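You operate a simulated robot arm through the tools that you are given. There is no shell and no other tool.

You are at the controls of a simulated robot arm. One attempt, no reset.

Task
Put things in order on the top of the desk. At the end: the white lint roller is on the cream saucer; the brown pod (marked "COFFEE") from the top of the desk stands where the white lint roller stood; the grey brush nozzle stands where the brown pod stood; the orange spool from the top of the desk stands where the grey brush nozzle stood; whatever was shut is shut again. Leave all else as you found it, and nothing knocked over. Set down upright: lint roller.

It is judged by the outcome, as a careful person would: the job done as asked, and still so three seconds after it is handed in. It fails if anything else is knocked over, pushed out of place, dropped, spilled or broken.

Robot
A 6-joint arm with a two-finger gripper, fixed in place. Base frame: the origin is at the foot of the arm, x ahead of it, y to its left, z up; the work surface is at about z = 0. Units: cm, rad, N and s.
With the tool pointing down near the work surface it reaches from about 24 to 62 cm from the base axis. Its first joint turns from -1.152 to 1.152 rad. Payload 1.37 kg.
The TCP is the grasp point between the finger pads, 2.2 cm short of the fingertips. In the tool frame z runs along the fingers and y along their closing line. Largest opening 9.2 cm; the body of the gripper starts 6.5 cm behind the TCP.
Orientation is that of the tool frame in the base frame, as [roll, pitch, yaw] about the fixed x, y, z axes, in that order (R = Rz(yaw) Ry(pitch) Rx(roll)). With the fingers straight down and closing along the base's y, the tool's x points along the base's -x, its y along +y and its z along -z.

Tools
- The arm moves only by the tool send_rows. Its argument "targets" is a list that holds one entry, the list of rows, each a list of 7 numbers: the shift along the tool's x, y, z in cm, then the turn, a rotation vector about the tool's x, y, z in rad, then the finger opening in cm, from 0 to 9.2. In form: [[[dx, dy, dz, wx, wy, wz, gripper], ...]]. A call has 1 to 20 rows; each row shifts and turns the commanded pose from where the row before left it, along the tool's axes as they then stand. Rows are played at 5 a second. More than 5 cm and 0.15 rad between two rows, or a gripper value outside its range, and nothing of the call is played. Where a pose cannot be reached the arm comes as near as it can. A force on the tool above 40 N (or 10 N above the force at the start of the call, whichever is more), or a blocked arm, ends the call early, and 0.2 s more pass. The fingers move at their own pace and stop on an object; they squeeze with about 26 N. The grip force told is the motor's: it shows also when the fingers shut on nothing. Time passes only in rows, and 0.2 s behind the last, so rows that do not move let the fingers close. The reply holds the time, the measured pose of the TCP, the force on the tool along the base axes, the opening and the grip force, in the units named above and with some noise, with the torque about the TCP (base axes, N m) and any sound that the robot's microphone picked up.
- Cameras (640 x 400 px; columns grow to the right, rows downward): "scene" is fixed at [4.81, -44.97, 57]; the picture's right is [0.60, -0.80, 0.00], its down [-0.55, -0.42, -0.72] and it looks along [0.58, 0.44, -0.69] (base axes); focal length 279 px, centre (320, 200). "wrist" rides on the gripper at [7.1, 1.9, -10.2] in the tool frame; the picture's right is [-0.26, 0.97, 0.00], its down [-0.75, -0.20, -0.62] and it looks along [-0.60, -0.16, 0.78] (tool axes); focal length 280 px, centre (320, 200). There is no depth. A picture from a camera that has moved, and an enlarged one, comes with that camera's place and axes in the base frame and with its lens.
- snapshot(camera): a new picture of that camera. It takes no simulated time.
- enlarge(camera, box): a new picture of the part [left, top, right, bottom] of that camera's present view, enlarged. It takes no simulated time.
- sign_off(): hands the job in; it is judged then, once.

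Nothing tells you positions but the pictures and the camera data. Unless the task says otherwise, let go and move clear before handing in.

The tools are called as name(argument=value, ...) on one line, values as JSON. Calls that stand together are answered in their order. send_rows: Moves the arm, as the interface text tells. Its arguments: {"type":"object","properties":{"targets":{"type":"array"}},"required":["targets"]} The other tools are called the same way: snapshot (camera) takes a picture; enlarge (camera, box) takes an enlarged picture of a part of a camera's view; sign_off () hands the job in.

At the start:

```text
time_s: 0.0
tool_pos: [35.4, -2.37, 33.67]
orientation: [3.14, 0.001, -3.141]
wrist_force: [-1.0, 0.5, -0.7]
torque: [-0.02, -0.03, 0.01]
gripper_width: 9.19
finger_force: 0.2
```

scene: 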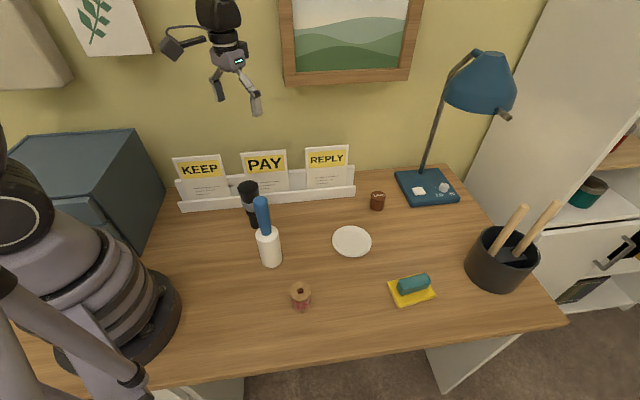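
wrist: 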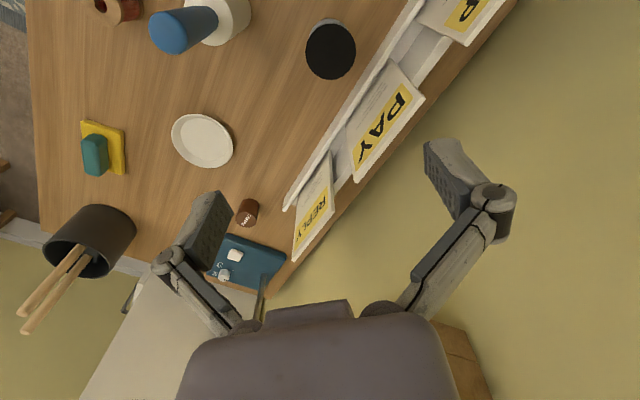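

I see the desk with a white lint roller (blue handle), a black object (possibly the brush nozzle) near the letter rack, a saucer, a brown pod, an orange spool, a sponge and a pot. I'll look closer before moving.

enlarge(camera="scene", box=[220, 160, 420, 320])

enlarge(camera="wrist", box=[40, 0, 360, 200])

enlarge(camera="scene", box=[340, 160, 500, 260])

enlarge(camera="scene", box=[480, 120, 640, 320])

```text
2.50 times, centred on (320, 240) of scene
camera zoom: at [4.81, -44.97, 57.0], right [0.6, -0.8, 0.0], down [-0.55, -0.42, -0.72], along [0.58, 0.44, -0.69], focal length 698 px, centre (320, 100)
```

zoom: 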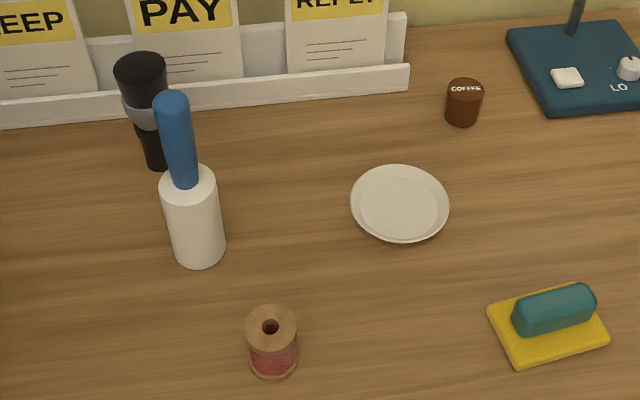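

```text
2.00 times, centred on (200, 100) of wrist
camera zoom: at [28.2, -0.45, 43.84], right [0.26, 0.97, 0.0], down [0.75, -0.2, 0.62], along [0.6, -0.16, -0.78], focal length 561 px, centre (560, 400)
```

zoom: 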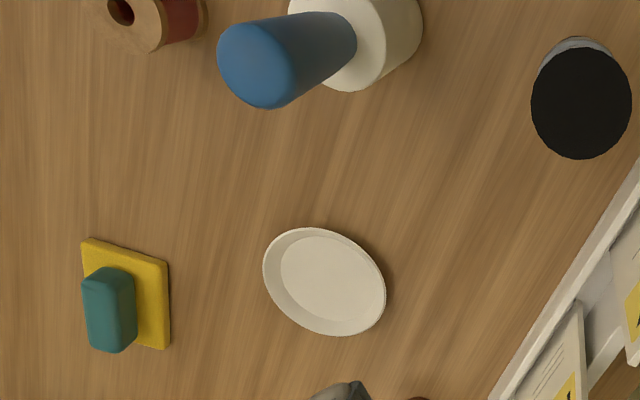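

```text
4.00 times, centred on (420, 210) of scene
camera zoom: at [4.81, -44.97, 57.0], right [0.6, -0.8, 0.0], down [-0.55, -0.42, -0.72], along [0.58, 0.44, -0.69], focal length 1117 px, centre (-80, 160)
```

zoom: 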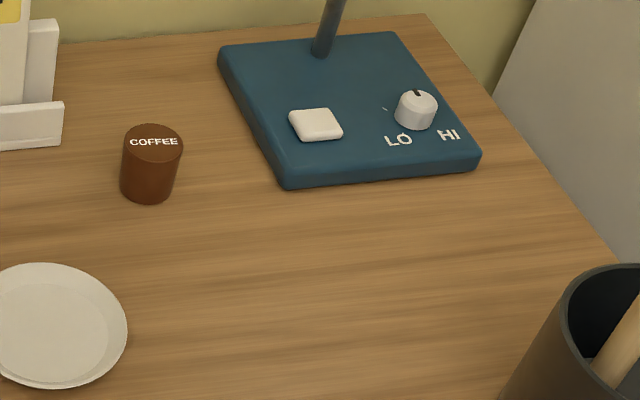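

```text
2.00 times, centred on (560, 220) of scene
camera zoom: at [4.81, -44.97, 57.0], right [0.6, -0.8, 0.0], down [-0.55, -0.42, -0.72], along [0.58, 0.44, -0.69], focal length 558 px, centre (-160, 160)
```

zoom: 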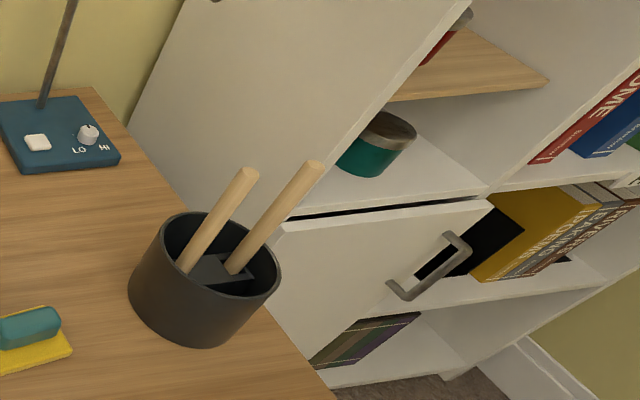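

The layout is clear so far; I'll check the black/grey object and the spool close up to confirm their identity, and the lamp's position.

enlarge(camera="scene", box=[220, 170, 300, 220])

enlarge(camera="scene", box=[260, 260, 340, 320])

enlarge(camera="scene", box=[380, 20, 560, 220])

enlarge(camera="scene", box=[0, 100, 320, 400])

```text
8.00 times, centred on (260, 195) of scene
camera zoom: at [4.81, -44.97, 57.0], right [0.6, -0.8, 0.0], down [-0.55, -0.42, -0.72], along [0.58, 0.44, -0.69], focal length 2234 px, centre (800, 240)
```

zoom: 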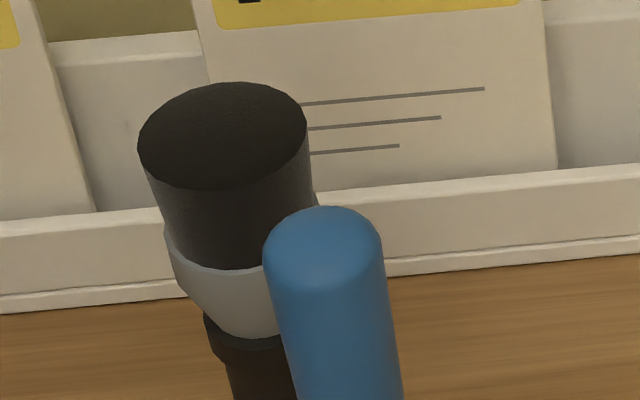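

```text
6.67 times, centred on (300, 290) of scene
camera zoom: at [4.81, -44.97, 57.0], right [0.6, -0.8, 0.0], down [-0.55, -0.42, -0.72], along [0.58, 0.44, -0.69], focal length 1862 px, centre (453, -400)
```

zoom: 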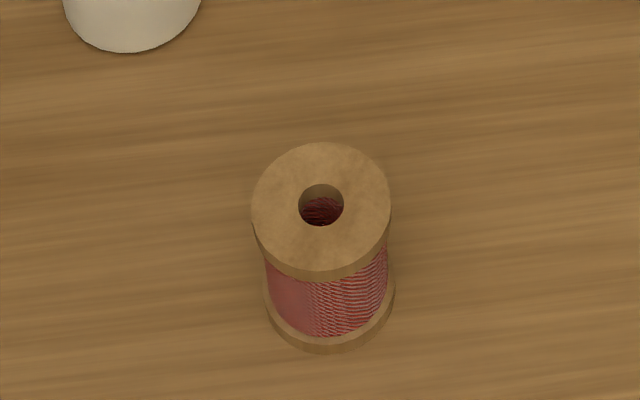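

```text
2.00 times, centred on (470, 120) of scene
camera zoom: at [4.81, -44.97, 57.0], right [0.6, -0.8, 0.0], down [-0.55, -0.42, -0.72], along [0.58, 0.44, -0.69], focal length 558 px, centre (20, 360)
```

zoom: 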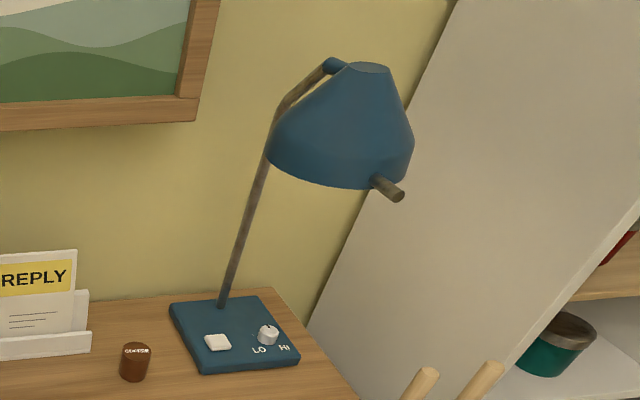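

```text
1.33 times, centred on (160, 250) of scene
camera zoom: at [4.81, -44.97, 57.0], right [0.6, -0.8, 0.0], down [-0.55, -0.42, -0.72], along [0.58, 0.44, -0.69], focal length 372 px, centre (533, 133)
```

zoom: 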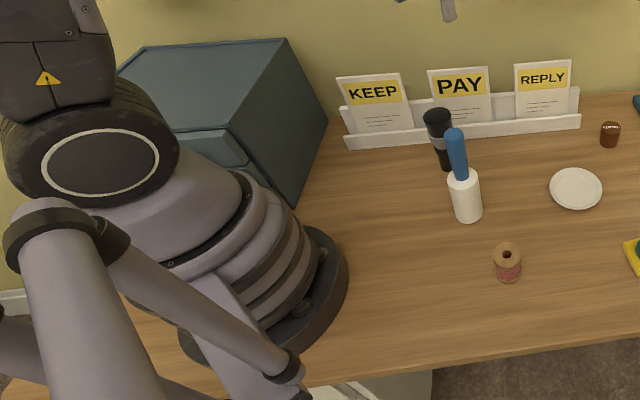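

The black bristle head with the grey collar is the brush nozzle (about (34,-1)). The roller is at about (29.2,-12), the saucer at (44.6,-25), the pod at (60,-24) and the spool at (24.6,-25). First I move above the roller and look.

send_rows(targets=[[[2.07, -3.2, 0, 0, 0, 0, 7], [2.07, -3.2, 0, 0, 0, 0, 7], [2.07, -3.2, 0, 0, 0, 0, 7], [0, 0, 0, 0, 0, 0.13, 7], [0, 0, 0, 0, 0, 0.13, 7], [0, 0, 0, 0, 0, 0.13, 7], [0, 0, 0, 0, 0, 0, 7]]])

snapshot(camera="wrist")

snapshot(camera="scene")

```text
time_s: 1.6
tool_pos: [29.21, -12.0, 33.82]
orientation: [-3.14, 0.0, 2.751]
wrist_force: [-0.1, 0.6, 0.5]
torque: [0.03, 0.04, 0.02]
gripper_width: 7.01
finger_force: 0.0
```

```text
taken
camera wrist: at [23.21, -7.42, 43.99], right [0.61, 0.79, 0.0], down [0.62, -0.48, 0.62], along [0.49, -0.38, -0.78], focal length 280 px, centre (320, 200)
```

wrist: 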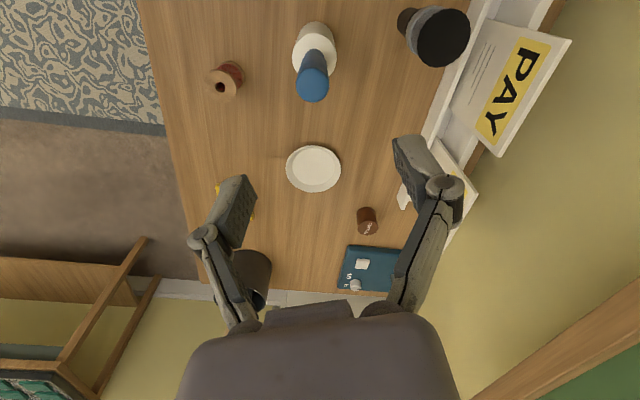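

```text
taken
```

scene: 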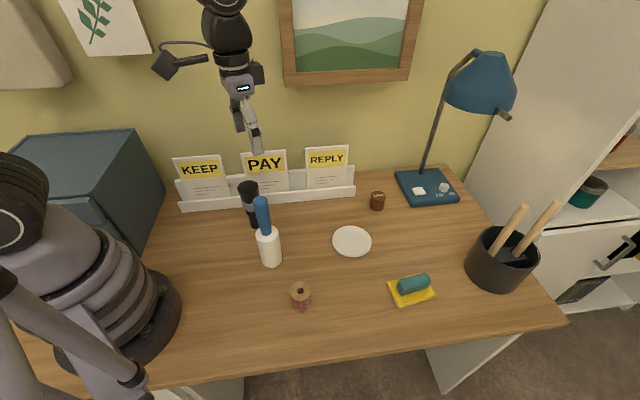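

The gripper is roughly over the roller. I'll zoom in to pin down the handle axis before I descend.

enlarge(camera="wrist", box=[200, 0, 360, 120])

enlarge(camera="scene", box=[230, 180, 330, 280])

```text
3.33 times, centred on (280, 60) of wrist
camera zoom: at [23.21, -7.42, 43.99], right [0.61, 0.79, 0.0], down [0.62, -0.48, 0.62], along [0.49, -0.38, -0.78], focal length 935 px, centre (453, 667)
```

zoom: 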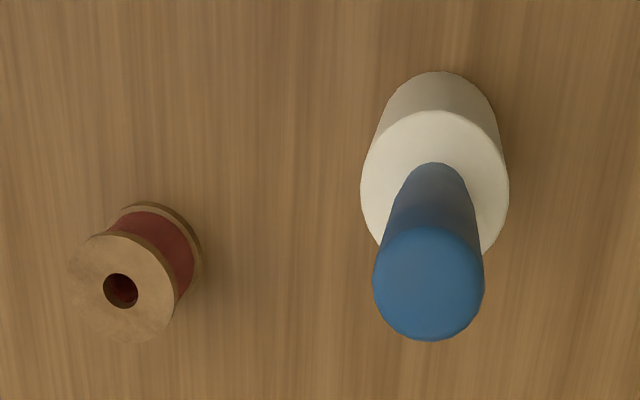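

```text
4.00 times, centred on (280, 230) of scene
camera zoom: at [4.81, -44.97, 57.0], right [0.6, -0.8, 0.0], down [-0.55, -0.42, -0.72], along [0.58, 0.44, -0.69], focal length 1117 px, centre (480, 80)
```

zoom: 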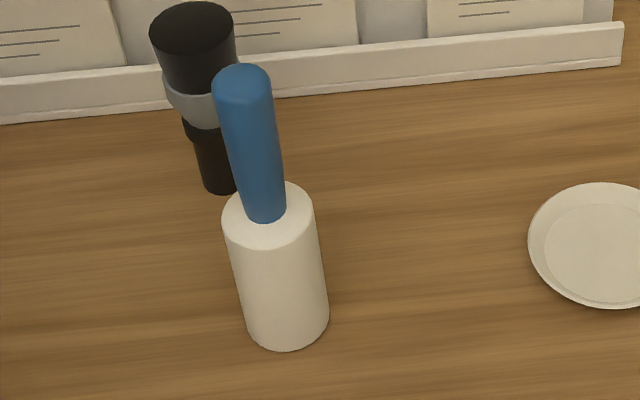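

The handle axis looks to be near (28.8,-12.1). I descend with fingers open around the handle top and check centering.

send_rows(targets=[[[0.33, -0.24, 4, 0, 0, 0, 7], [0, 0, 4, 0, 0, 0, 7], [0, 0, 3, 0, 0, 0, 7], [0, 0, 2.5, 0, 0, 0, 7], [0, 0, 0, 0, 0, 0, 7]]])

snapshot(camera="wrist")

enlarge(camera="scene", box=[200, 120, 320, 280])

```text
time_s: 2.8
tool_pos: [28.92, -12.28, 20.24]
orientation: [-3.14, -0.001, 2.751]
wrist_force: [0.1, -0.5, 0.2]
torque: [0.03, 0.04, -0.03]
gripper_width: 7.02
finger_force: 0.1
```

```text
taken
camera wrist: at [22.85, -7.79, 30.35], right [0.61, 0.79, 0.0], down [0.62, -0.47, 0.63], along [0.5, -0.38, -0.78], focal length 280 px, centre (320, 200)
```

wrist: 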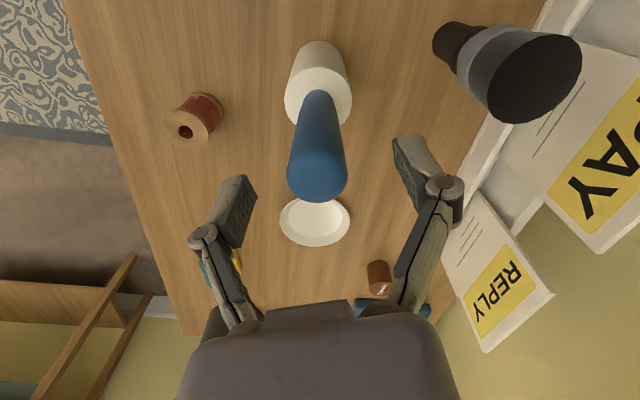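

```text
2.50 times, centred on (260, 200) of scene
camera zoom: at [4.81, -44.97, 57.0], right [0.6, -0.8, 0.0], down [-0.55, -0.42, -0.72], along [0.58, 0.44, -0.69], focal length 698 px, centre (470, 200)
```

zoom: 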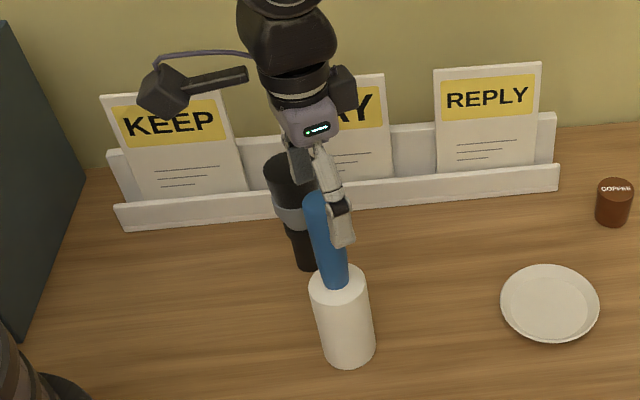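

The fingers are centred on the handle. I descend to z≈15, grip it and lift.

send_rows(targets=[[[0, -0.1, 2.7, 0, 0, 0, 7], [0, 0, 2.6, 0, 0, 0, 7], [0, 0, 0, 0, 0, 0, 4.5], [0, 0, 0, 0, 0, 0, 2], [0, 0, 0, 0, 0, 0, 1.5], [0, 0, 0, 0, 0, 0, 1], [0, 0, 0, 0, 0, 0, 1]]])

snapshot(camera="wrist")

enlarge(camera="scene", box=[200, 120, 320, 280])

```text
time_s: 4.4
tool_pos: [28.95, -12.32, 14.82]
orientation: [-3.14, 0.0, 2.755]
wrist_force: [-0.3, 0.1, 0.3]
torque: [-0.01, 0.0, 0.0]
gripper_width: 2.35
finger_force: 26.0
```

```text
taken
camera wrist: at [23.0, -7.79, 25.01], right [0.61, 0.79, 0.0], down [0.62, -0.47, 0.63], along [0.5, -0.38, -0.78], focal length 280 px, centre (320, 200)
```

wrist: 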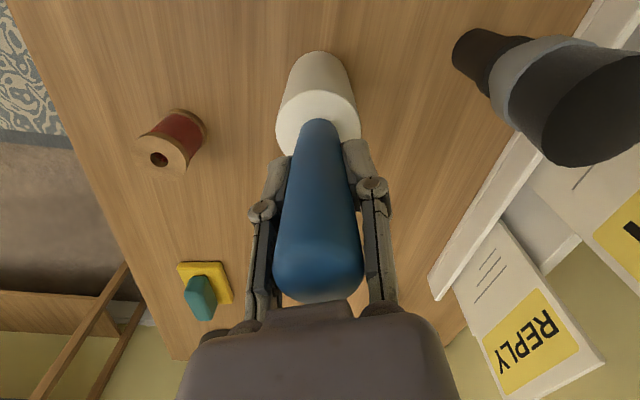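

```text
2.50 times, centred on (260, 200) of scene
camera zoom: at [4.81, -44.97, 57.0], right [0.6, -0.8, 0.0], down [-0.55, -0.42, -0.72], along [0.58, 0.44, -0.69], focal length 698 px, centre (470, 200)
```

zoom: 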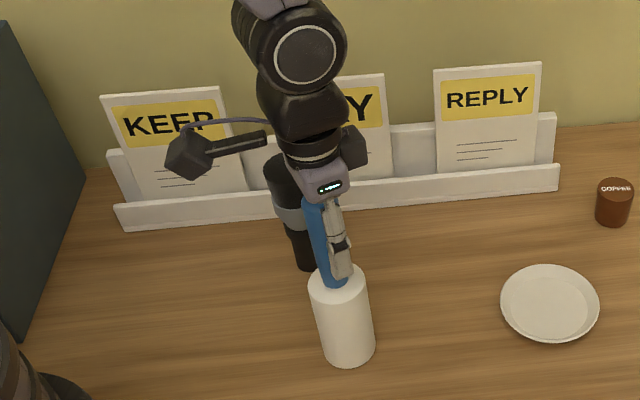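

The roller is gripped at z=14.8 with its axis at about (28.95,-12.3). I lift it 7 cm and carry it over the saucer.

send_rows(targets=[[[0, 0, -1.5, 0, 0, 0, 1], [0, 0, -2.5, 0, 0, 0, 1], [0, 0, -3, 0, 0, 0, 1], [0, 0, 0, 0, 0, 0, 1], [-2, -0.65, 0, 0, 0, 0, 1], [-3, -0.97, 0, 0, 0, 0, 1], [-3.4, -1.11, 0, 0, 0, 0, 1], [-3.4, -1.11, 0, 0, 0, 0, 1], [-3.4, -1.11, 0, 0, 0, 0, 1], [-2.4, -0.78, 0, 0, 0, 0, 1], [-1.25, -0.39, 0, 0, 0, 0, 1], [0, 0, 0, 0, 0, 0.13, 1], [0, 0, 0, 0, 0, 0, 1], [0, 0, 0, 0, 0, 0, 1]]])

snapshot(camera="wrist")

snapshot(camera="scene")

enlarge(camera="scene", box=[280, 160, 400, 280])

```text
time_s: 7.4
tool_pos: [43.69, -25.07, 21.88]
orientation: [-3.14, 0.001, 2.622]
wrist_force: [-0.4, -0.2, -0.3]
torque: [0.01, 0.01, 0.03]
gripper_width: 2.34
finger_force: 26.2
```

```text
taken
camera wrist: at [38.48, -19.82, 32.04], right [0.71, 0.71, 0.0], down [0.55, -0.55, 0.63], along [0.44, -0.44, -0.78], focal length 280 px, centre (320, 200)
```

wrist: 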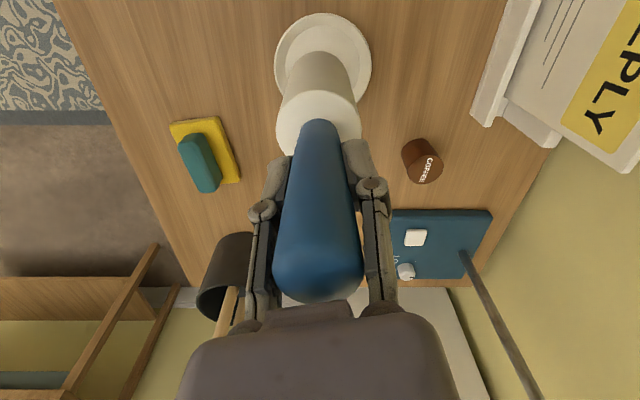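

```text
taken
```

scene: 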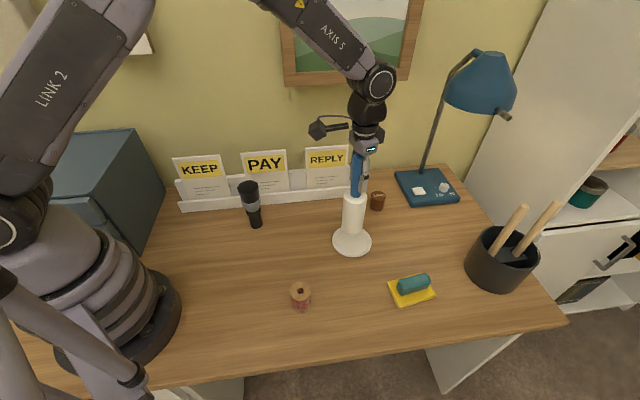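

```text
3.33 times, centred on (340, 220) of scene
camera zoom: at [4.81, -44.97, 57.0], right [0.6, -0.8, 0.0], down [-0.55, -0.42, -0.72], along [0.58, 0.44, -0.69], focal length 931 px, centre (253, 133)
```

zoom: 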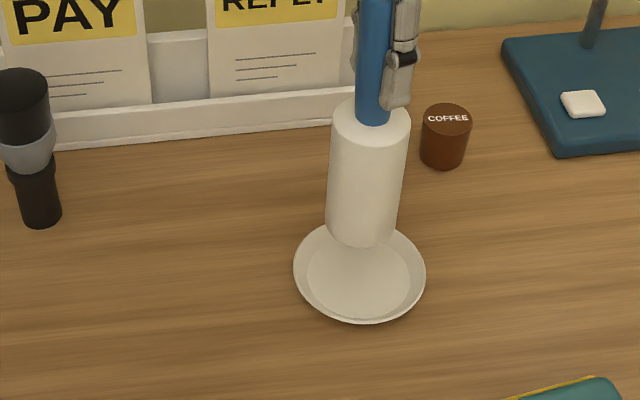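

The roller hangs nearly centred over the saucer. I lower it most of the way, then finish in small steps while watching the force.

send_rows(targets=[[[-0.05, -0.2, 1.5, 0, 0, 0, 1], [0, 0, 2, 0, 0, 0, 1], [0, 0, 1.5, 0, 0, 0, 1], [0, 0, 0.7, 0, 0, 0, 1], [0, 0, 0, 0, 0, 0, 1], [0, 0, 0, 0, 0, 0, 1]]])

enlarge(camera="scene", box=[280, 160, 400, 280])

snapshot(camera="wrist")

```text
time_s: 8.8
tool_pos: [43.83, -25.28, 16.16]
orientation: [-3.139, 0.001, 2.621]
wrist_force: [-1.5, 0.2, -0.5]
torque: [-0.01, 0.0, 0.02]
gripper_width: 2.33
finger_force: 25.4
```

```text
3.33 times, centred on (340, 220) of scene
camera zoom: at [4.81, -44.97, 57.0], right [0.6, -0.8, 0.0], down [-0.55, -0.42, -0.72], along [0.58, 0.44, -0.69], focal length 931 px, centre (253, 133)
```

zoom: 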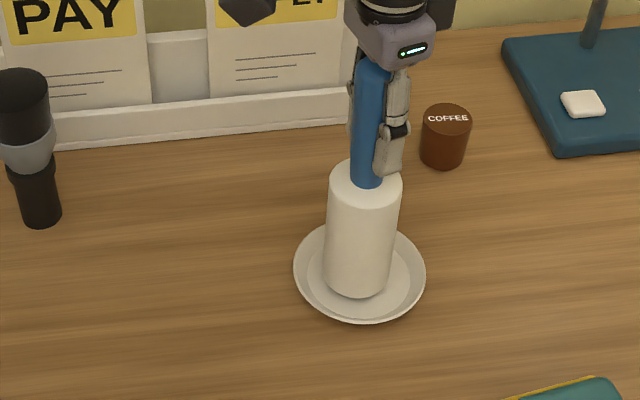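

```text
taken
camera wrist: at [38.53, -19.93, 26.35], right [0.71, 0.71, 0.0], down [0.55, -0.55, 0.63], along [0.44, -0.44, -0.78], focal length 280 px, centre (320, 200)
```

wrist: 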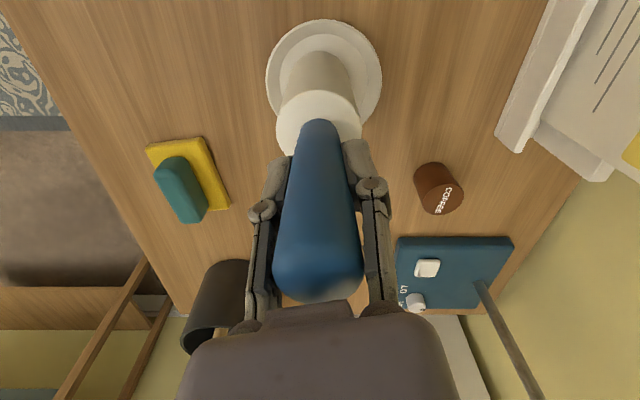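

It's well centred, with the roller bottom about 1.3 cm up. I continue down slowly.

send_rows(targets=[[[0, 0, 0.2, 0, 0, 0, 1], [0, 0, 0.2, 0, 0, 0, 1], [0, 0, 0, 0, 0, 0, 1]]])

send_rows(targets=[[[0, 0, 0.15, 0, 0, 0, 1], [0, 0, 0, 0, 0, 0, 1]]])

send_rows(targets=[[[0, 0, 0.15, 0, 0, 0, 1], [0, 0, 0, 0, 0, 0, 1]]])

```text
time_s: 9.6
tool_pos: [43.84, -25.17, 15.78]
orientation: [-3.141, 0.0, 2.623]
wrist_force: [0.0, -0.2, -1.0]
torque: [-0.03, 0.02, -0.02]
gripper_width: 2.38
finger_force: 25.9
```

```text
time_s: 10.2
tool_pos: [43.77, -25.19, 15.75]
orientation: [-3.139, -0.001, 2.62]
wrist_force: [0.2, 0.5, -0.2]
torque: [0.01, -0.01, -0.01]
gripper_width: 2.34
finger_force: 25.9
```

```text
time_s: 10.8
tool_pos: [43.85, -25.35, 15.51]
orientation: [-3.139, 0.0, 2.62]
wrist_force: [0.7, 0.3, -1.3]
torque: [0.0, 0.01, -0.01]
gripper_width: 2.33
finger_force: 26.0
```

send_rows(targets=[[[0, 0, 0.12, 0, 0, 0, 1], [0, 0, 0, 0, 0, 0, 1]]])

send_rows(targets=[[[0, 0, 0.12, 0, 0, 0, 1], [0, 0, 0, 0, 0, 0, 1]]])

enlarge(camera="scene", box=[310, 200, 390, 260])

```text
time_s: 11.4
tool_pos: [43.81, -25.17, 15.36]
orientation: [-3.139, -0.001, 2.622]
wrist_force: [-1.4, -0.5, 1.7]
torque: [0.06, 0.1, 0.0]
gripper_width: 2.36
finger_force: 26.3
```

```text
time_s: 12.0
tool_pos: [43.99, -25.33, 15.18]
orientation: [-3.139, 0.002, 2.622]
wrist_force: [-3.0, 1.0, 15.9]
torque: [0.17, 0.42, 0.03]
gripper_width: 2.37
finger_force: 25.8
```

```text
6.67 times, centred on (350, 230) of scene
camera zoom: at [4.81, -44.96, 57.0], right [0.6, -0.8, 0.0], down [-0.55, -0.42, -0.72], along [0.58, 0.44, -0.69], focal length 1862 px, centre (120, 0)
```

zoom: 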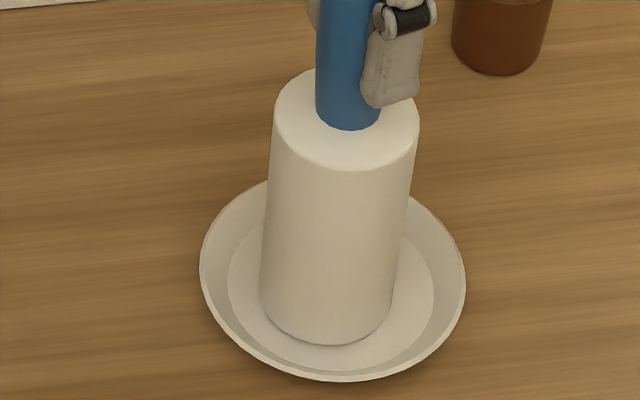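

The roller is seated with 16 N contact. I ease off slightly and open gently.

send_rows(targets=[[[0, 0, -0.08, 0, 0, 0, 1], [0, 0, 0, 0, 0, 0, 1], [0, 0, 0, 0, 0, 0, 2.6], [0, 0, 0, 0, 0, 0, 3.2], [0, 0, 0, 0, 0, 0, 4], [0, 0, 0, 0, 0, 0, 5.5], [0, 0, 0, 0, 0, 0, 7], [0, 0, 0, 0, 0, 0, 7]]])

enlarge(camera="scene", box=[280, 140, 400, 280])

snapshot(camera="wrist")

```text
time_s: 13.8
tool_pos: [43.81, -25.35, 15.25]
orientation: [-3.14, 0.0, 2.622]
wrist_force: [0.4, 0.2, 0.0]
torque: [-0.03, 0.01, 0.01]
gripper_width: 7.0
finger_force: 0.1
```

```text
2.86 times, centred on (340, 210) of scene
camera zoom: at [4.81, -44.97, 57.0], right [0.6, -0.8, 0.0], down [-0.55, -0.42, -0.72], along [0.58, 0.44, -0.69], focal length 798 px, centre (263, 171)
```

zoom: 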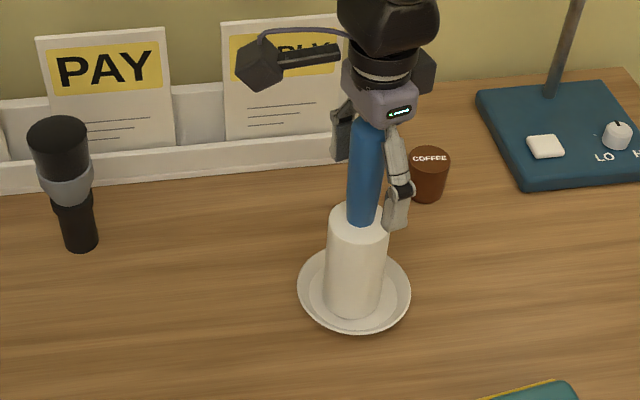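

```text
taken
camera wrist: at [38.53, -20.03, 25.42], right [0.71, 0.71, 0.0], down [0.55, -0.55, 0.63], along [0.44, -0.44, -0.78], focal length 280 px, centre (320, 200)
```

wrist: 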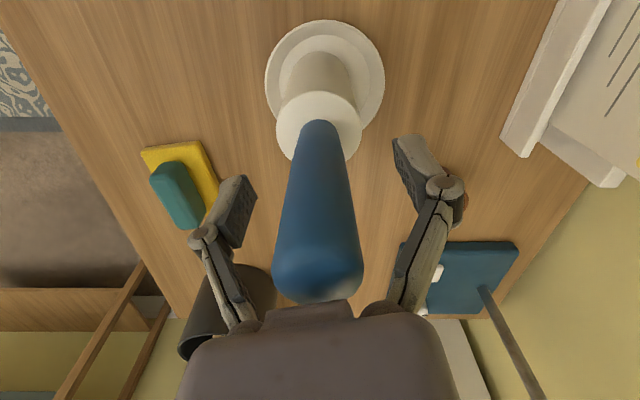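

The roller stands free on the saucer. Next I rise clear of it, then move toward the pod with a slight outward tilt, because the pod at about (60,-23.6) is at the edge of reach.

send_rows(targets=[[[0, 0, -2, 0, 0, 0, 7], [0, 0, -3, 0, 0, 0, 7], [0, 0, -4, 0, 0, 0, 7], [0, 0, -3, 0, 0, 0, 7], [0, 0, 0, 0, 0, -0.146, 7], [-2.82, 1.86, 0, 0, 0, 0, 7], [-2.82, 1.86, 0, 0, 0, 0, 7], [-2.82, 1.86, 0, 0, 0, 0, 7], [-2.82, 1.86, 0, 0, 0, 0, 7], [0, 0, 0, 0, -0.13, 0, 7], [0, 0, 0, 0, -0.13, 0, 7], [0, 0, 0, 0, 0, 0, 7]]])

snapshot(camera="wrist")

snapshot(camera="scene")

```text
time_s: 16.4
tool_pos: [57.01, -22.44, 27.33]
orientation: [-3.14, 0.263, 2.768]
wrist_force: [0.4, 0.3, -0.3]
torque: [0.0, -0.01, -0.01]
gripper_width: 7.0
finger_force: 0.0
```

```text
taken
camera wrist: at [48.81, -17.09, 35.35], right [0.59, 0.81, 0.07], down [0.45, -0.4, 0.8], along [0.67, -0.44, -0.6], focal length 280 px, centre (320, 200)
```

wrist: 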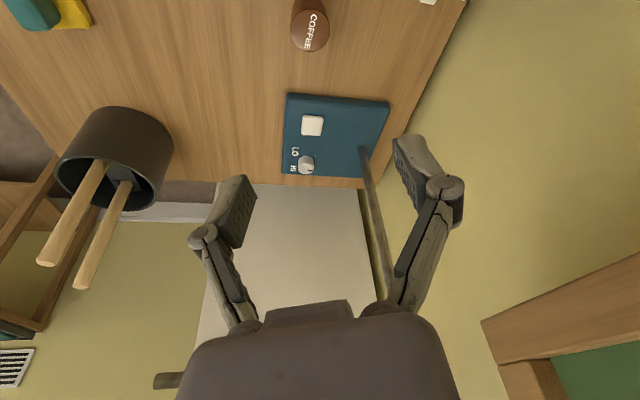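

```text
taken
```

scene: 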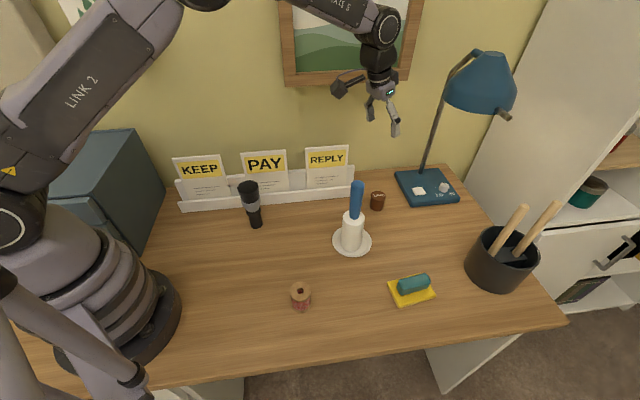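

I'm above and inward of the pod, which I now put at about (60.1,-23.6). I descend along the tilted axis to just above it and check.

send_rows(targets=[[[0.175, 0.02, 3.91, 0, 0, 0, 6.5], [0.175, 0.02, 3.91, 0, 0, 0, 6.5], [0.175, 0.02, 3.91, 0, 0, 0, 6.5], [0.175, 0.02, 3.91, 0, 0, 0, 6.5], [0, 0, 0, 0, 0, 0, 6.5], [0, 0, 0, 0, 0, 0, 6.5]]])

snapshot(camera="wrist")

enlarge(camera="scene", box=[300, 100, 460, 260])

```text
time_s: 17.8
tool_pos: [59.93, -23.46, 11.73]
orientation: [-3.14, 0.26, 2.769]
wrist_force: [0.3, 0.5, 0.1]
torque: [-0.03, 0.01, 0.0]
gripper_width: 6.52
finger_force: 0.0
```

```text
taken
camera wrist: at [51.65, -18.23, 19.81], right [0.59, 0.81, 0.07], down [0.45, -0.4, 0.8], along [0.67, -0.44, -0.6], focal length 280 px, centre (320, 200)
```

wrist: 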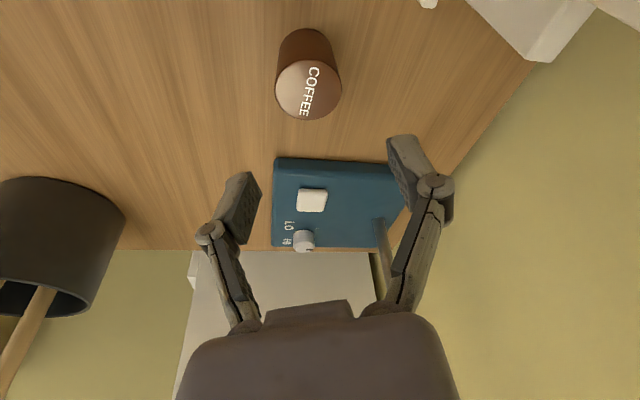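

```text
2.50 times, centred on (380, 180) of scene
camera zoom: at [4.81, -44.97, 57.0], right [0.6, -0.8, 0.0], down [-0.55, -0.42, -0.72], along [0.58, 0.44, -0.69], focal length 698 px, centre (170, 250)
```

zoom: 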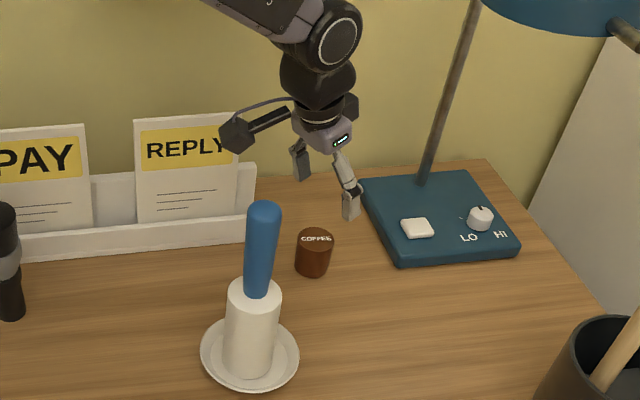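

The pod is slightly right of centre between the fingers (−0.25 cm). I correct that and lower part-way to straddle its top.

send_rows(targets=[[[0.57, -0.254, 2.54, 0, 0, 0, 6.5], [0.57, 0, 2.54, 0, 0, 0, 6.5], [0, 0, 0, 0, 0, 0, 6.5], [0, 0, 0, 0, 0, 0, 6.5]]])

snapshot(camera="wrist")

enlarge(camera="scene", box=[340, 150, 420, 230])

```text
time_s: 18.8
tool_pos: [60.09, -23.89, 6.53]
orientation: [-3.139, 0.26, 2.769]
wrist_force: [0.0, 0.6, -0.1]
torque: [0.0, 0.02, 0.03]
gripper_width: 6.48
finger_force: 0.0
```

```text
taken
camera wrist: at [51.82, -18.56, 14.58], right [0.59, 0.81, 0.07], down [0.45, -0.4, 0.8], along [0.67, -0.44, -0.6], focal length 280 px, centre (320, 200)
```

wrist: 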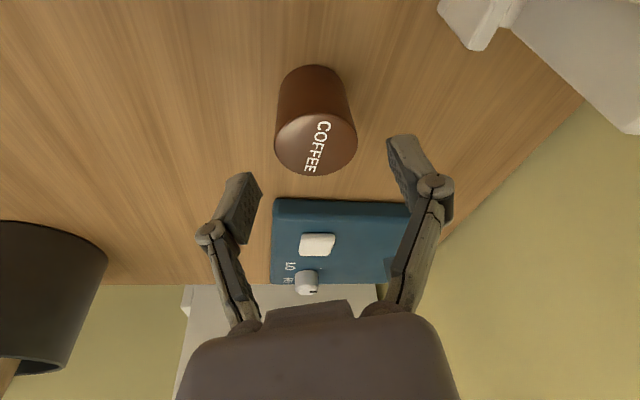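

```text
5.00 times, centred on (380, 190) of scene
camera zoom: at [4.81, -44.97, 57.0], right [0.6, -0.8, 0.0], down [-0.55, -0.42, -0.72], along [0.58, 0.44, -0.69], focal length 1396 px, centre (20, 250)
```

zoom: 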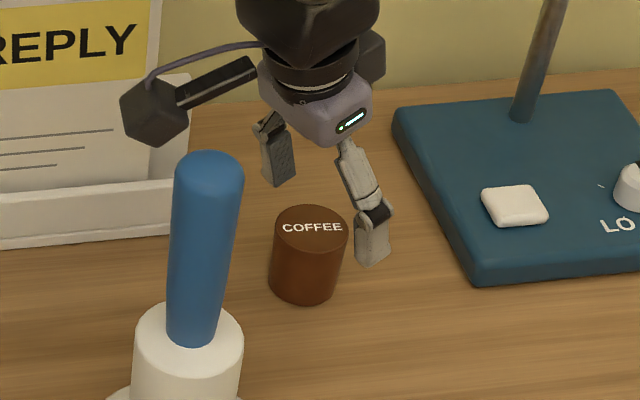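

The cameras disagree slightly about the pod's radial position. I'll zoom in on the wrist view to settle it before I close in.

enlarge(camera="wrist", box=[230, 50, 430, 200])

enlarge(camera="scene", box=[360, 170, 408, 218])

```text
2.67 times, centred on (330, 125) of wrist
camera zoom: at [51.82, -18.56, 14.58], right [0.59, 0.81, 0.07], down [0.45, -0.4, 0.8], along [0.67, -0.44, -0.6], focal length 748 px, centre (293, 400)
```

zoom: 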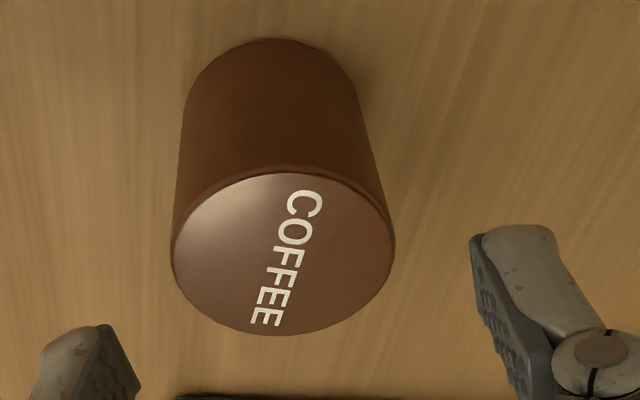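

```text
8.33 times, centred on (384, 194) of scene
camera zoom: at [4.81, -44.97, 57.0], right [0.6, -0.8, 0.0], down [-0.55, -0.42, -0.72], along [0.58, 0.44, -0.69], focal length 2327 px, centre (-213, 250)
```

zoom: 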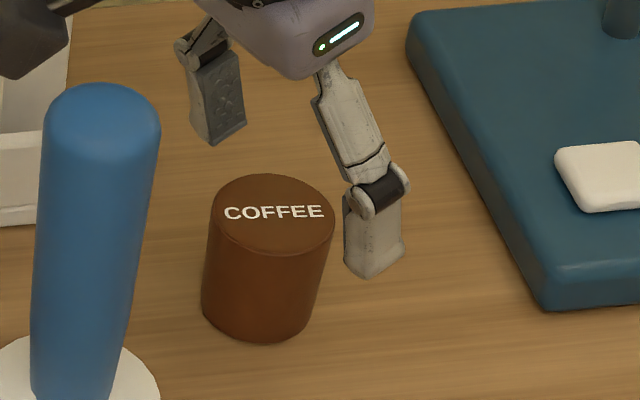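

I settle on pod axis ≈ (59.95,-23.6). I lower around it to z≈2.7.

send_rows(targets=[[[0.6, 0.17, 1.83, 0, 0, 0, 6.5], [0.6, 0, 1.83, 0, 0, 0, 6.5], [0, 0, 0, 0, 0, 0, 6.5], [0, 0, 0, 0, 0, 0, 6.5]]])

snapshot(camera="wrist")

enlarge(camera="scene", box=[350, 160, 410, 220])

```text
time_s: 19.8
tool_pos: [59.95, -23.72, 3.01]
orientation: [-3.141, 0.259, 2.768]
wrist_force: [-0.2, -0.4, 0.3]
torque: [-0.02, -0.01, -0.01]
gripper_width: 6.51
finger_force: 0.0
```

```text
taken
camera wrist: at [51.77, -18.35, 10.98], right [0.59, 0.81, 0.07], down [0.45, -0.4, 0.8], along [0.67, -0.44, -0.6], focal length 280 px, centre (320, 200)
```

wrist: 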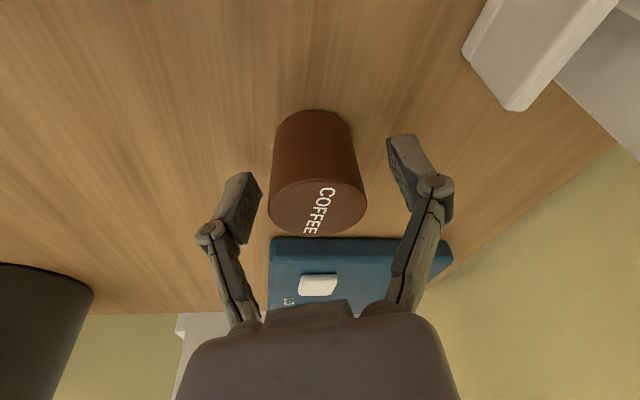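

```text
6.67 times, centred on (380, 190) of scene
camera zoom: at [4.81, -44.97, 57.0], right [0.6, -0.8, 0.0], down [-0.55, -0.42, -0.72], along [0.58, 0.44, -0.69], focal length 1862 px, centre (-80, 267)
```

zoom: 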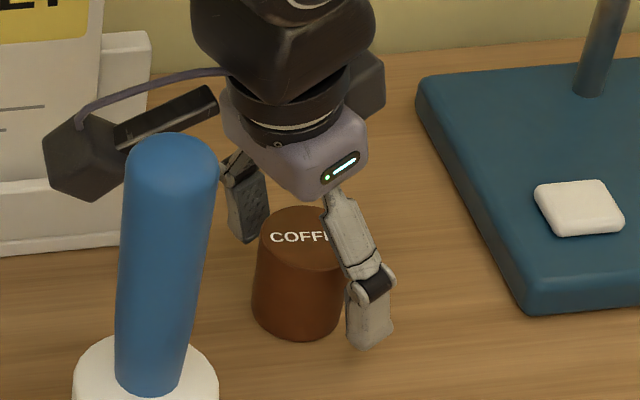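

The fingers straddle the pod. I make a small inward correction and close slowly.

send_rows(targets=[[[0.395, 0, 0.205, 0, 0, 0, 6.5], [0, 0, 0, 0, 0, 0, 5.5], [0, 0, 0, 0, 0, 0, 4.8], [0, 0, 0, 0, 0, 0, 4.4], [0, 0, 0, 0, 0, 0, 4.0], [0, 0, 0, 0, 0, 0, 3.5], [0, 0, 0, 0, 0, 0, 3], [0, 0, 0, 0, 0, 0, 3]]])

snapshot(camera="wrist")

enlarge(camera="scene", box=[350, 160, 410, 220])

```text
time_s: 21.6
tool_pos: [59.65, -23.34, 2.74]
orientation: [-3.14, 0.259, 2.767]
wrist_force: [0.0, -0.1, 2.4]
torque: [-0.04, 0.03, 0.02]
gripper_width: 3.68
finger_force: 25.7
```

```text
taken
camera wrist: at [51.45, -18.11, 10.76], right [0.59, 0.81, 0.07], down [0.45, -0.4, 0.8], along [0.67, -0.44, -0.6], focal length 280 px, centre (320, 200)
```

wrist: 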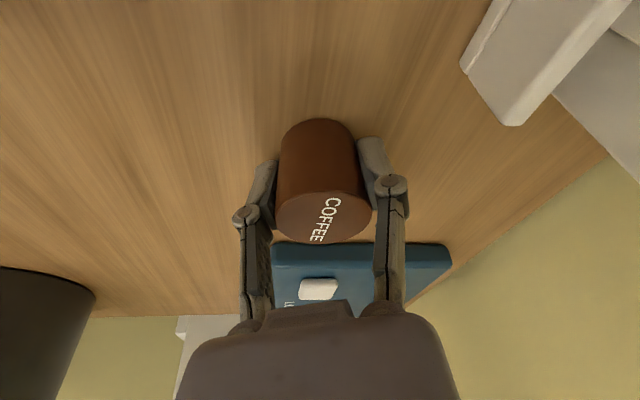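

```text
6.67 times, centred on (380, 190) of scene
camera zoom: at [4.81, -44.97, 57.0], right [0.6, -0.8, 0.0], down [-0.55, -0.42, -0.72], along [0.58, 0.44, -0.69], focal length 1862 px, centre (-80, 267)
```

zoom: 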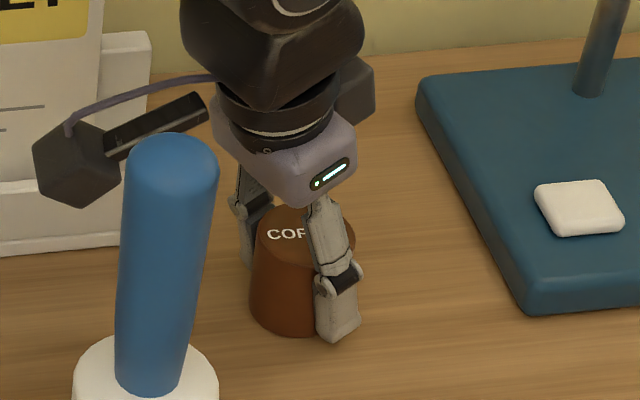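

The pod is gripped. I lift it straight up and check that it hangs level.

send_rows(targets=[[[-0.26, 0, -0.97, 0, 0, 0, 3], [-0.51, 0, -1.93, 0, 0, 0, 3], [-0.77, 0, -2.9, 0, 0, 0, 3], [-1.03, 0, -3.86, 0, 0, 0, 3], [-1.03, 0, -3.86, 0, 0, 0, 3], [-0.26, 0, -0.97, 0, 0, 0, 3], [0, 0, 0, 0, 0, 0, 3]]])

snapshot(camera="wrist")

snapshot(camera="scene")

```text
time_s: 23.2
tool_pos: [59.76, -23.5, 17.44]
orientation: [-3.14, 0.261, 2.768]
wrist_force: [0.5, 0.3, 0.3]
torque: [0.01, -0.03, 0.0]
gripper_width: 3.68
finger_force: 25.8
```

```text
taken
camera wrist: at [51.59, -18.18, 25.54], right [0.59, 0.81, 0.07], down [0.45, -0.4, 0.8], along [0.67, -0.44, -0.6], focal length 280 px, centre (320, 200)
```

wrist: 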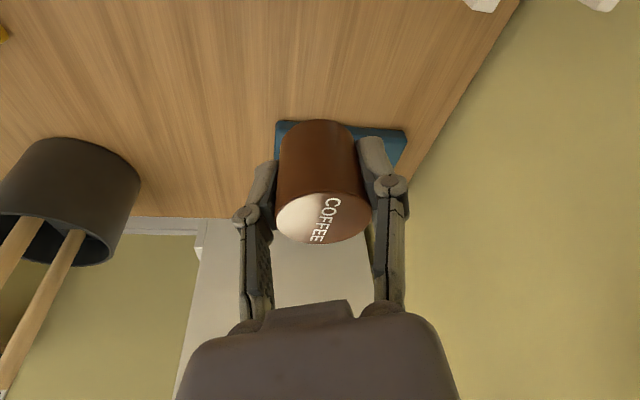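

```text
taken
```

scene: 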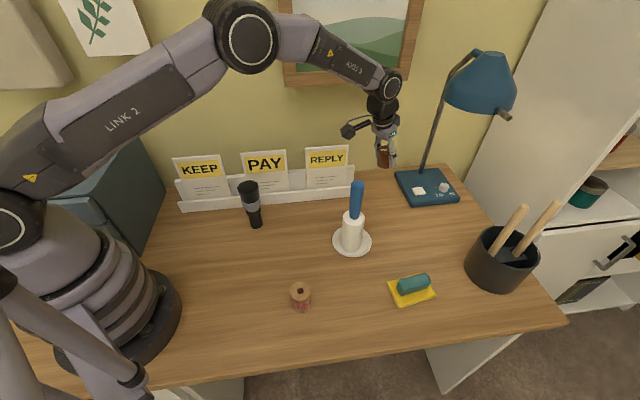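

The pod is held level. I carry it over to the roller's old spot at (28.95,-12.25).

send_rows(targets=[[[1.76, -0.038, -0.468, 0, 0, 0, 3], [3.52, -0.076, -0.937, 0, 0, 0, 3], [3.52, -0.076, -0.937, 0, 0, 0, 3], [3.52, -0.076, -0.937, 0, 0, 0, 3], [3.52, -0.076, -0.937, 0, 0, 0, 3], [3.52, -0.076, -0.937, 0, 0, 0, 3], [3.52, -0.076, -0.937, 0, 0, 0, 3], [3.52, -0.076, -0.937, 0, 0, 0, 3], [3.52, -0.076, -0.937, 0, 0, 0, 3], [1.76, -0.038, -0.468, 0, 0, 0, 3], [0, 0, 0, 0, 0, 0, 3], [0, 0, 0, 0, 0, 0, 3]]])

snapshot(camera="wrist")

snapshot(camera="scene")

```text
time_s: 25.8
tool_pos: [29.0, -12.11, 17.74]
orientation: [-3.139, 0.26, 2.767]
wrist_force: [0.2, 0.3, 0.0]
torque: [0.02, 0.0, 0.0]
gripper_width: 3.66
finger_force: 26.2
```

```text
taken
camera wrist: at [20.8, -6.91, 25.68], right [0.59, 0.81, 0.07], down [0.45, -0.4, 0.8], along [0.67, -0.44, -0.6], focal length 280 px, centre (320, 200)
```

wrist: 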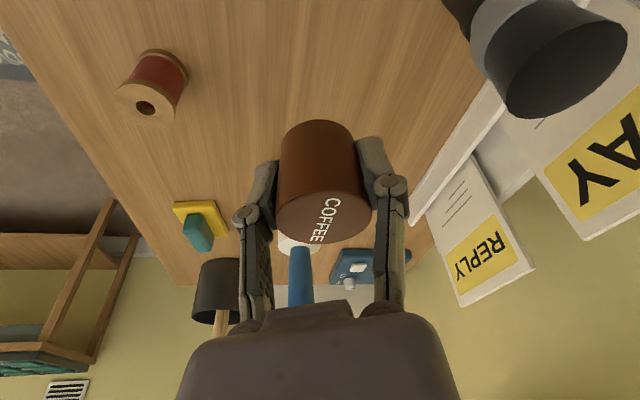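

```text
taken
```

scene: 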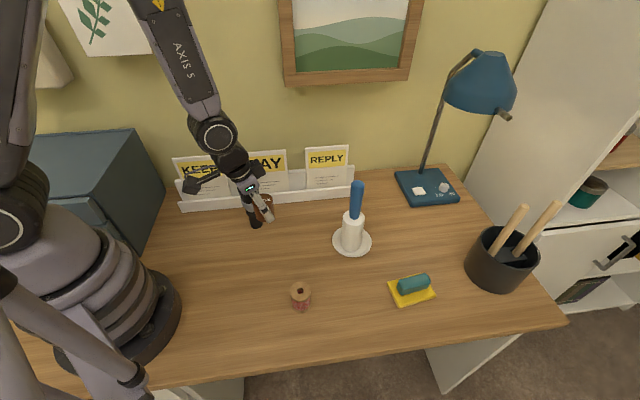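

The pod is above the old roller spot. I lower it to about 1 cm above the desk and verify its position against the roller's original footprint (pixel ≈ (272,259)).

send_rows(targets=[[[0.9, -0.1, 3.38, 0, 0, 0, 3], [0.9, 0, 3.38, 0, 0, 0, 3], [0.9, 0, 3.38, 0, 0, 0, 3], [0.64, 0, 2.4, 0, 0, 0, 3], [0.26, 0, 0.97, 0, 0, 0, 3], [0, 0, 0, 0, 0, 0, 3], [0, 0, 0, 0, 0, 0, 3]]])

enlarge(camera="scene", box=[230, 180, 330, 280])

snapshot(camera="wrist")

```text
time_s: 27.4
tool_pos: [29.07, -12.37, 3.59]
orientation: [-3.14, 0.259, 2.767]
wrist_force: [0.7, -0.7, -0.4]
torque: [0.03, 0.02, 0.02]
gripper_width: 3.68
finger_force: 25.4
```

```text
4.00 times, centred on (280, 230) of scene
camera zoom: at [4.81, -44.97, 57.0], right [0.6, -0.8, 0.0], down [-0.55, -0.42, -0.72], along [0.58, 0.44, -0.69], focal length 1117 px, centre (480, 80)
```

zoom: 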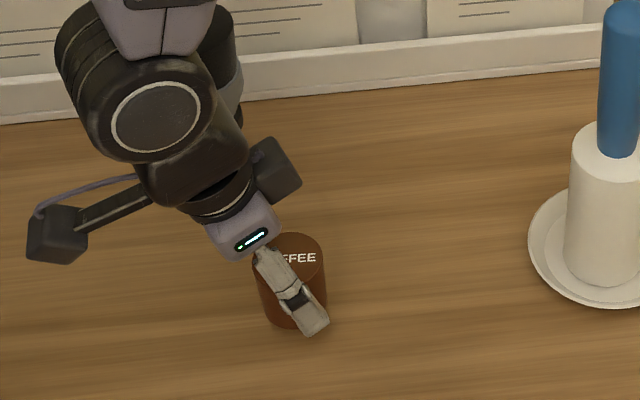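

```text
taken
camera wrist: at [20.81, -7.11, 11.63], right [0.59, 0.81, 0.07], down [0.45, -0.4, 0.8], along [0.67, -0.44, -0.6], focal length 280 px, centre (320, 200)
```

wrist: 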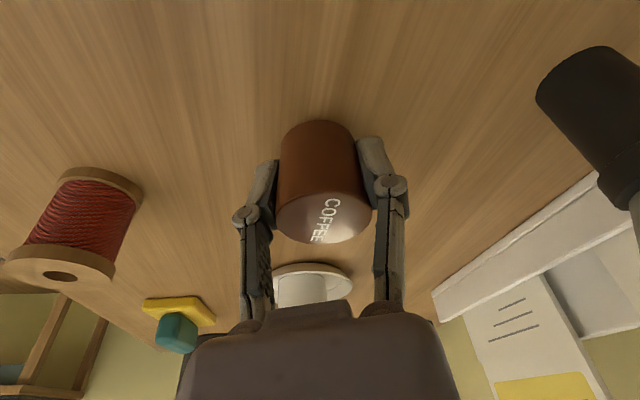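

The pod sits about 0.5 cm outward of the target, so I shift inward slightly and lower to contact in small steps.

send_rows(targets=[[[0.415, -0.2, -0.11, 0, 0, 0, 3], [0.13, 0, 0.48, 0, 0, 0, 3], [0, 0, 0, 0, 0, 0, 3]]])

send_rows(targets=[[[0.04, 0, 0.15, 0, 0, 0, 3], [0, 0, 0, 0, 0, 0, 3]]])

send_rows(targets=[[[0.04, 0, 0.15, 0, 0, 0, 3], [0, 0, 0, 0, 0, 0, 3]]])

```text
time_s: 28.2
tool_pos: [28.53, -12.33, 3.16]
orientation: [-3.14, 0.26, 2.767]
wrist_force: [0.5, -0.7, -0.6]
torque: [0.02, -0.01, 0.01]
gripper_width: 3.66
finger_force: 25.7
```

```text
time_s: 28.8
tool_pos: [28.57, -12.24, 3.1]
orientation: [-3.14, 0.259, 2.769]
wrist_force: [-0.2, -0.1, -0.6]
torque: [-0.01, 0.0, 0.02]
gripper_width: 3.67
finger_force: 26.1
```

```text
time_s: 29.4
tool_pos: [28.4, -12.4, 2.8]
orientation: [-3.139, 0.261, 2.769]
wrist_force: [0.1, 0.2, -0.1]
torque: [0.01, 0.01, -0.02]
gripper_width: 3.67
finger_force: 25.7
```

send_rows(targets=[[[0.025, 0, 0.1, 0, 0, 0, 3], [0, 0, 0, 0, 0, 0, 3]]])

enlarge(camera="scene", box=[230, 200, 310, 280])

```text
time_s: 30.0
tool_pos: [28.47, -12.32, 2.78]
orientation: [-3.138, 0.26, 2.767]
wrist_force: [0.1, -0.5, -0.4]
torque: [0.01, 0.03, -0.04]
gripper_width: 3.68
finger_force: 26.5
```

```text
5.00 times, centred on (270, 240) of scene
camera zoom: at [4.81, -44.97, 57.0], right [0.6, -0.8, 0.0], down [-0.55, -0.42, -0.72], along [0.58, 0.44, -0.69], focal length 1396 px, centre (570, 0)
```

zoom: 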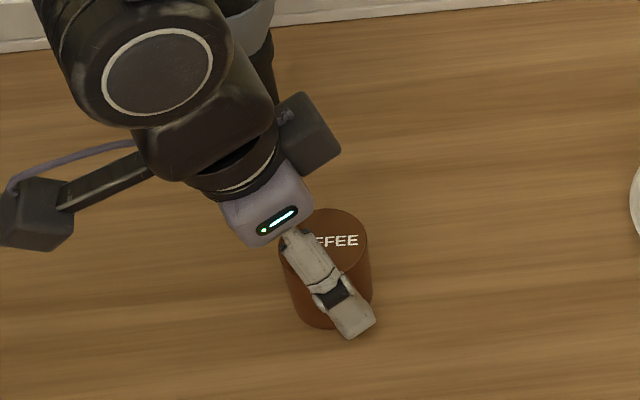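

The footprint matches the target (about (330,297) in this zoom). I continue down until contact.

send_rows(targets=[[[0.025, 0, 0.1, 0, 0, 0, 3], [0, 0, 0, 0, 0, 0, 3]]])

send_rows(targets=[[[0.02, 0, 0.07, 0, 0, 0, 3], [0, 0, 0, 0, 0, 0, 3]]])

```text
time_s: 30.6
tool_pos: [28.45, -12.43, 2.75]
orientation: [-3.14, 0.262, 2.769]
wrist_force: [-4.7, -2.2, 18.2]
torque: [-0.04, 0.07, 0.0]
gripper_width: 3.67
finger_force: 25.9
```

```text
time_s: 31.2
tool_pos: [28.56, -12.36, 2.74]
orientation: [-3.14, 0.261, 2.768]
wrist_force: [-1.9, -2.0, 16.4]
torque: [0.01, 0.01, -0.01]
gripper_width: 3.66
finger_force: 26.4
```

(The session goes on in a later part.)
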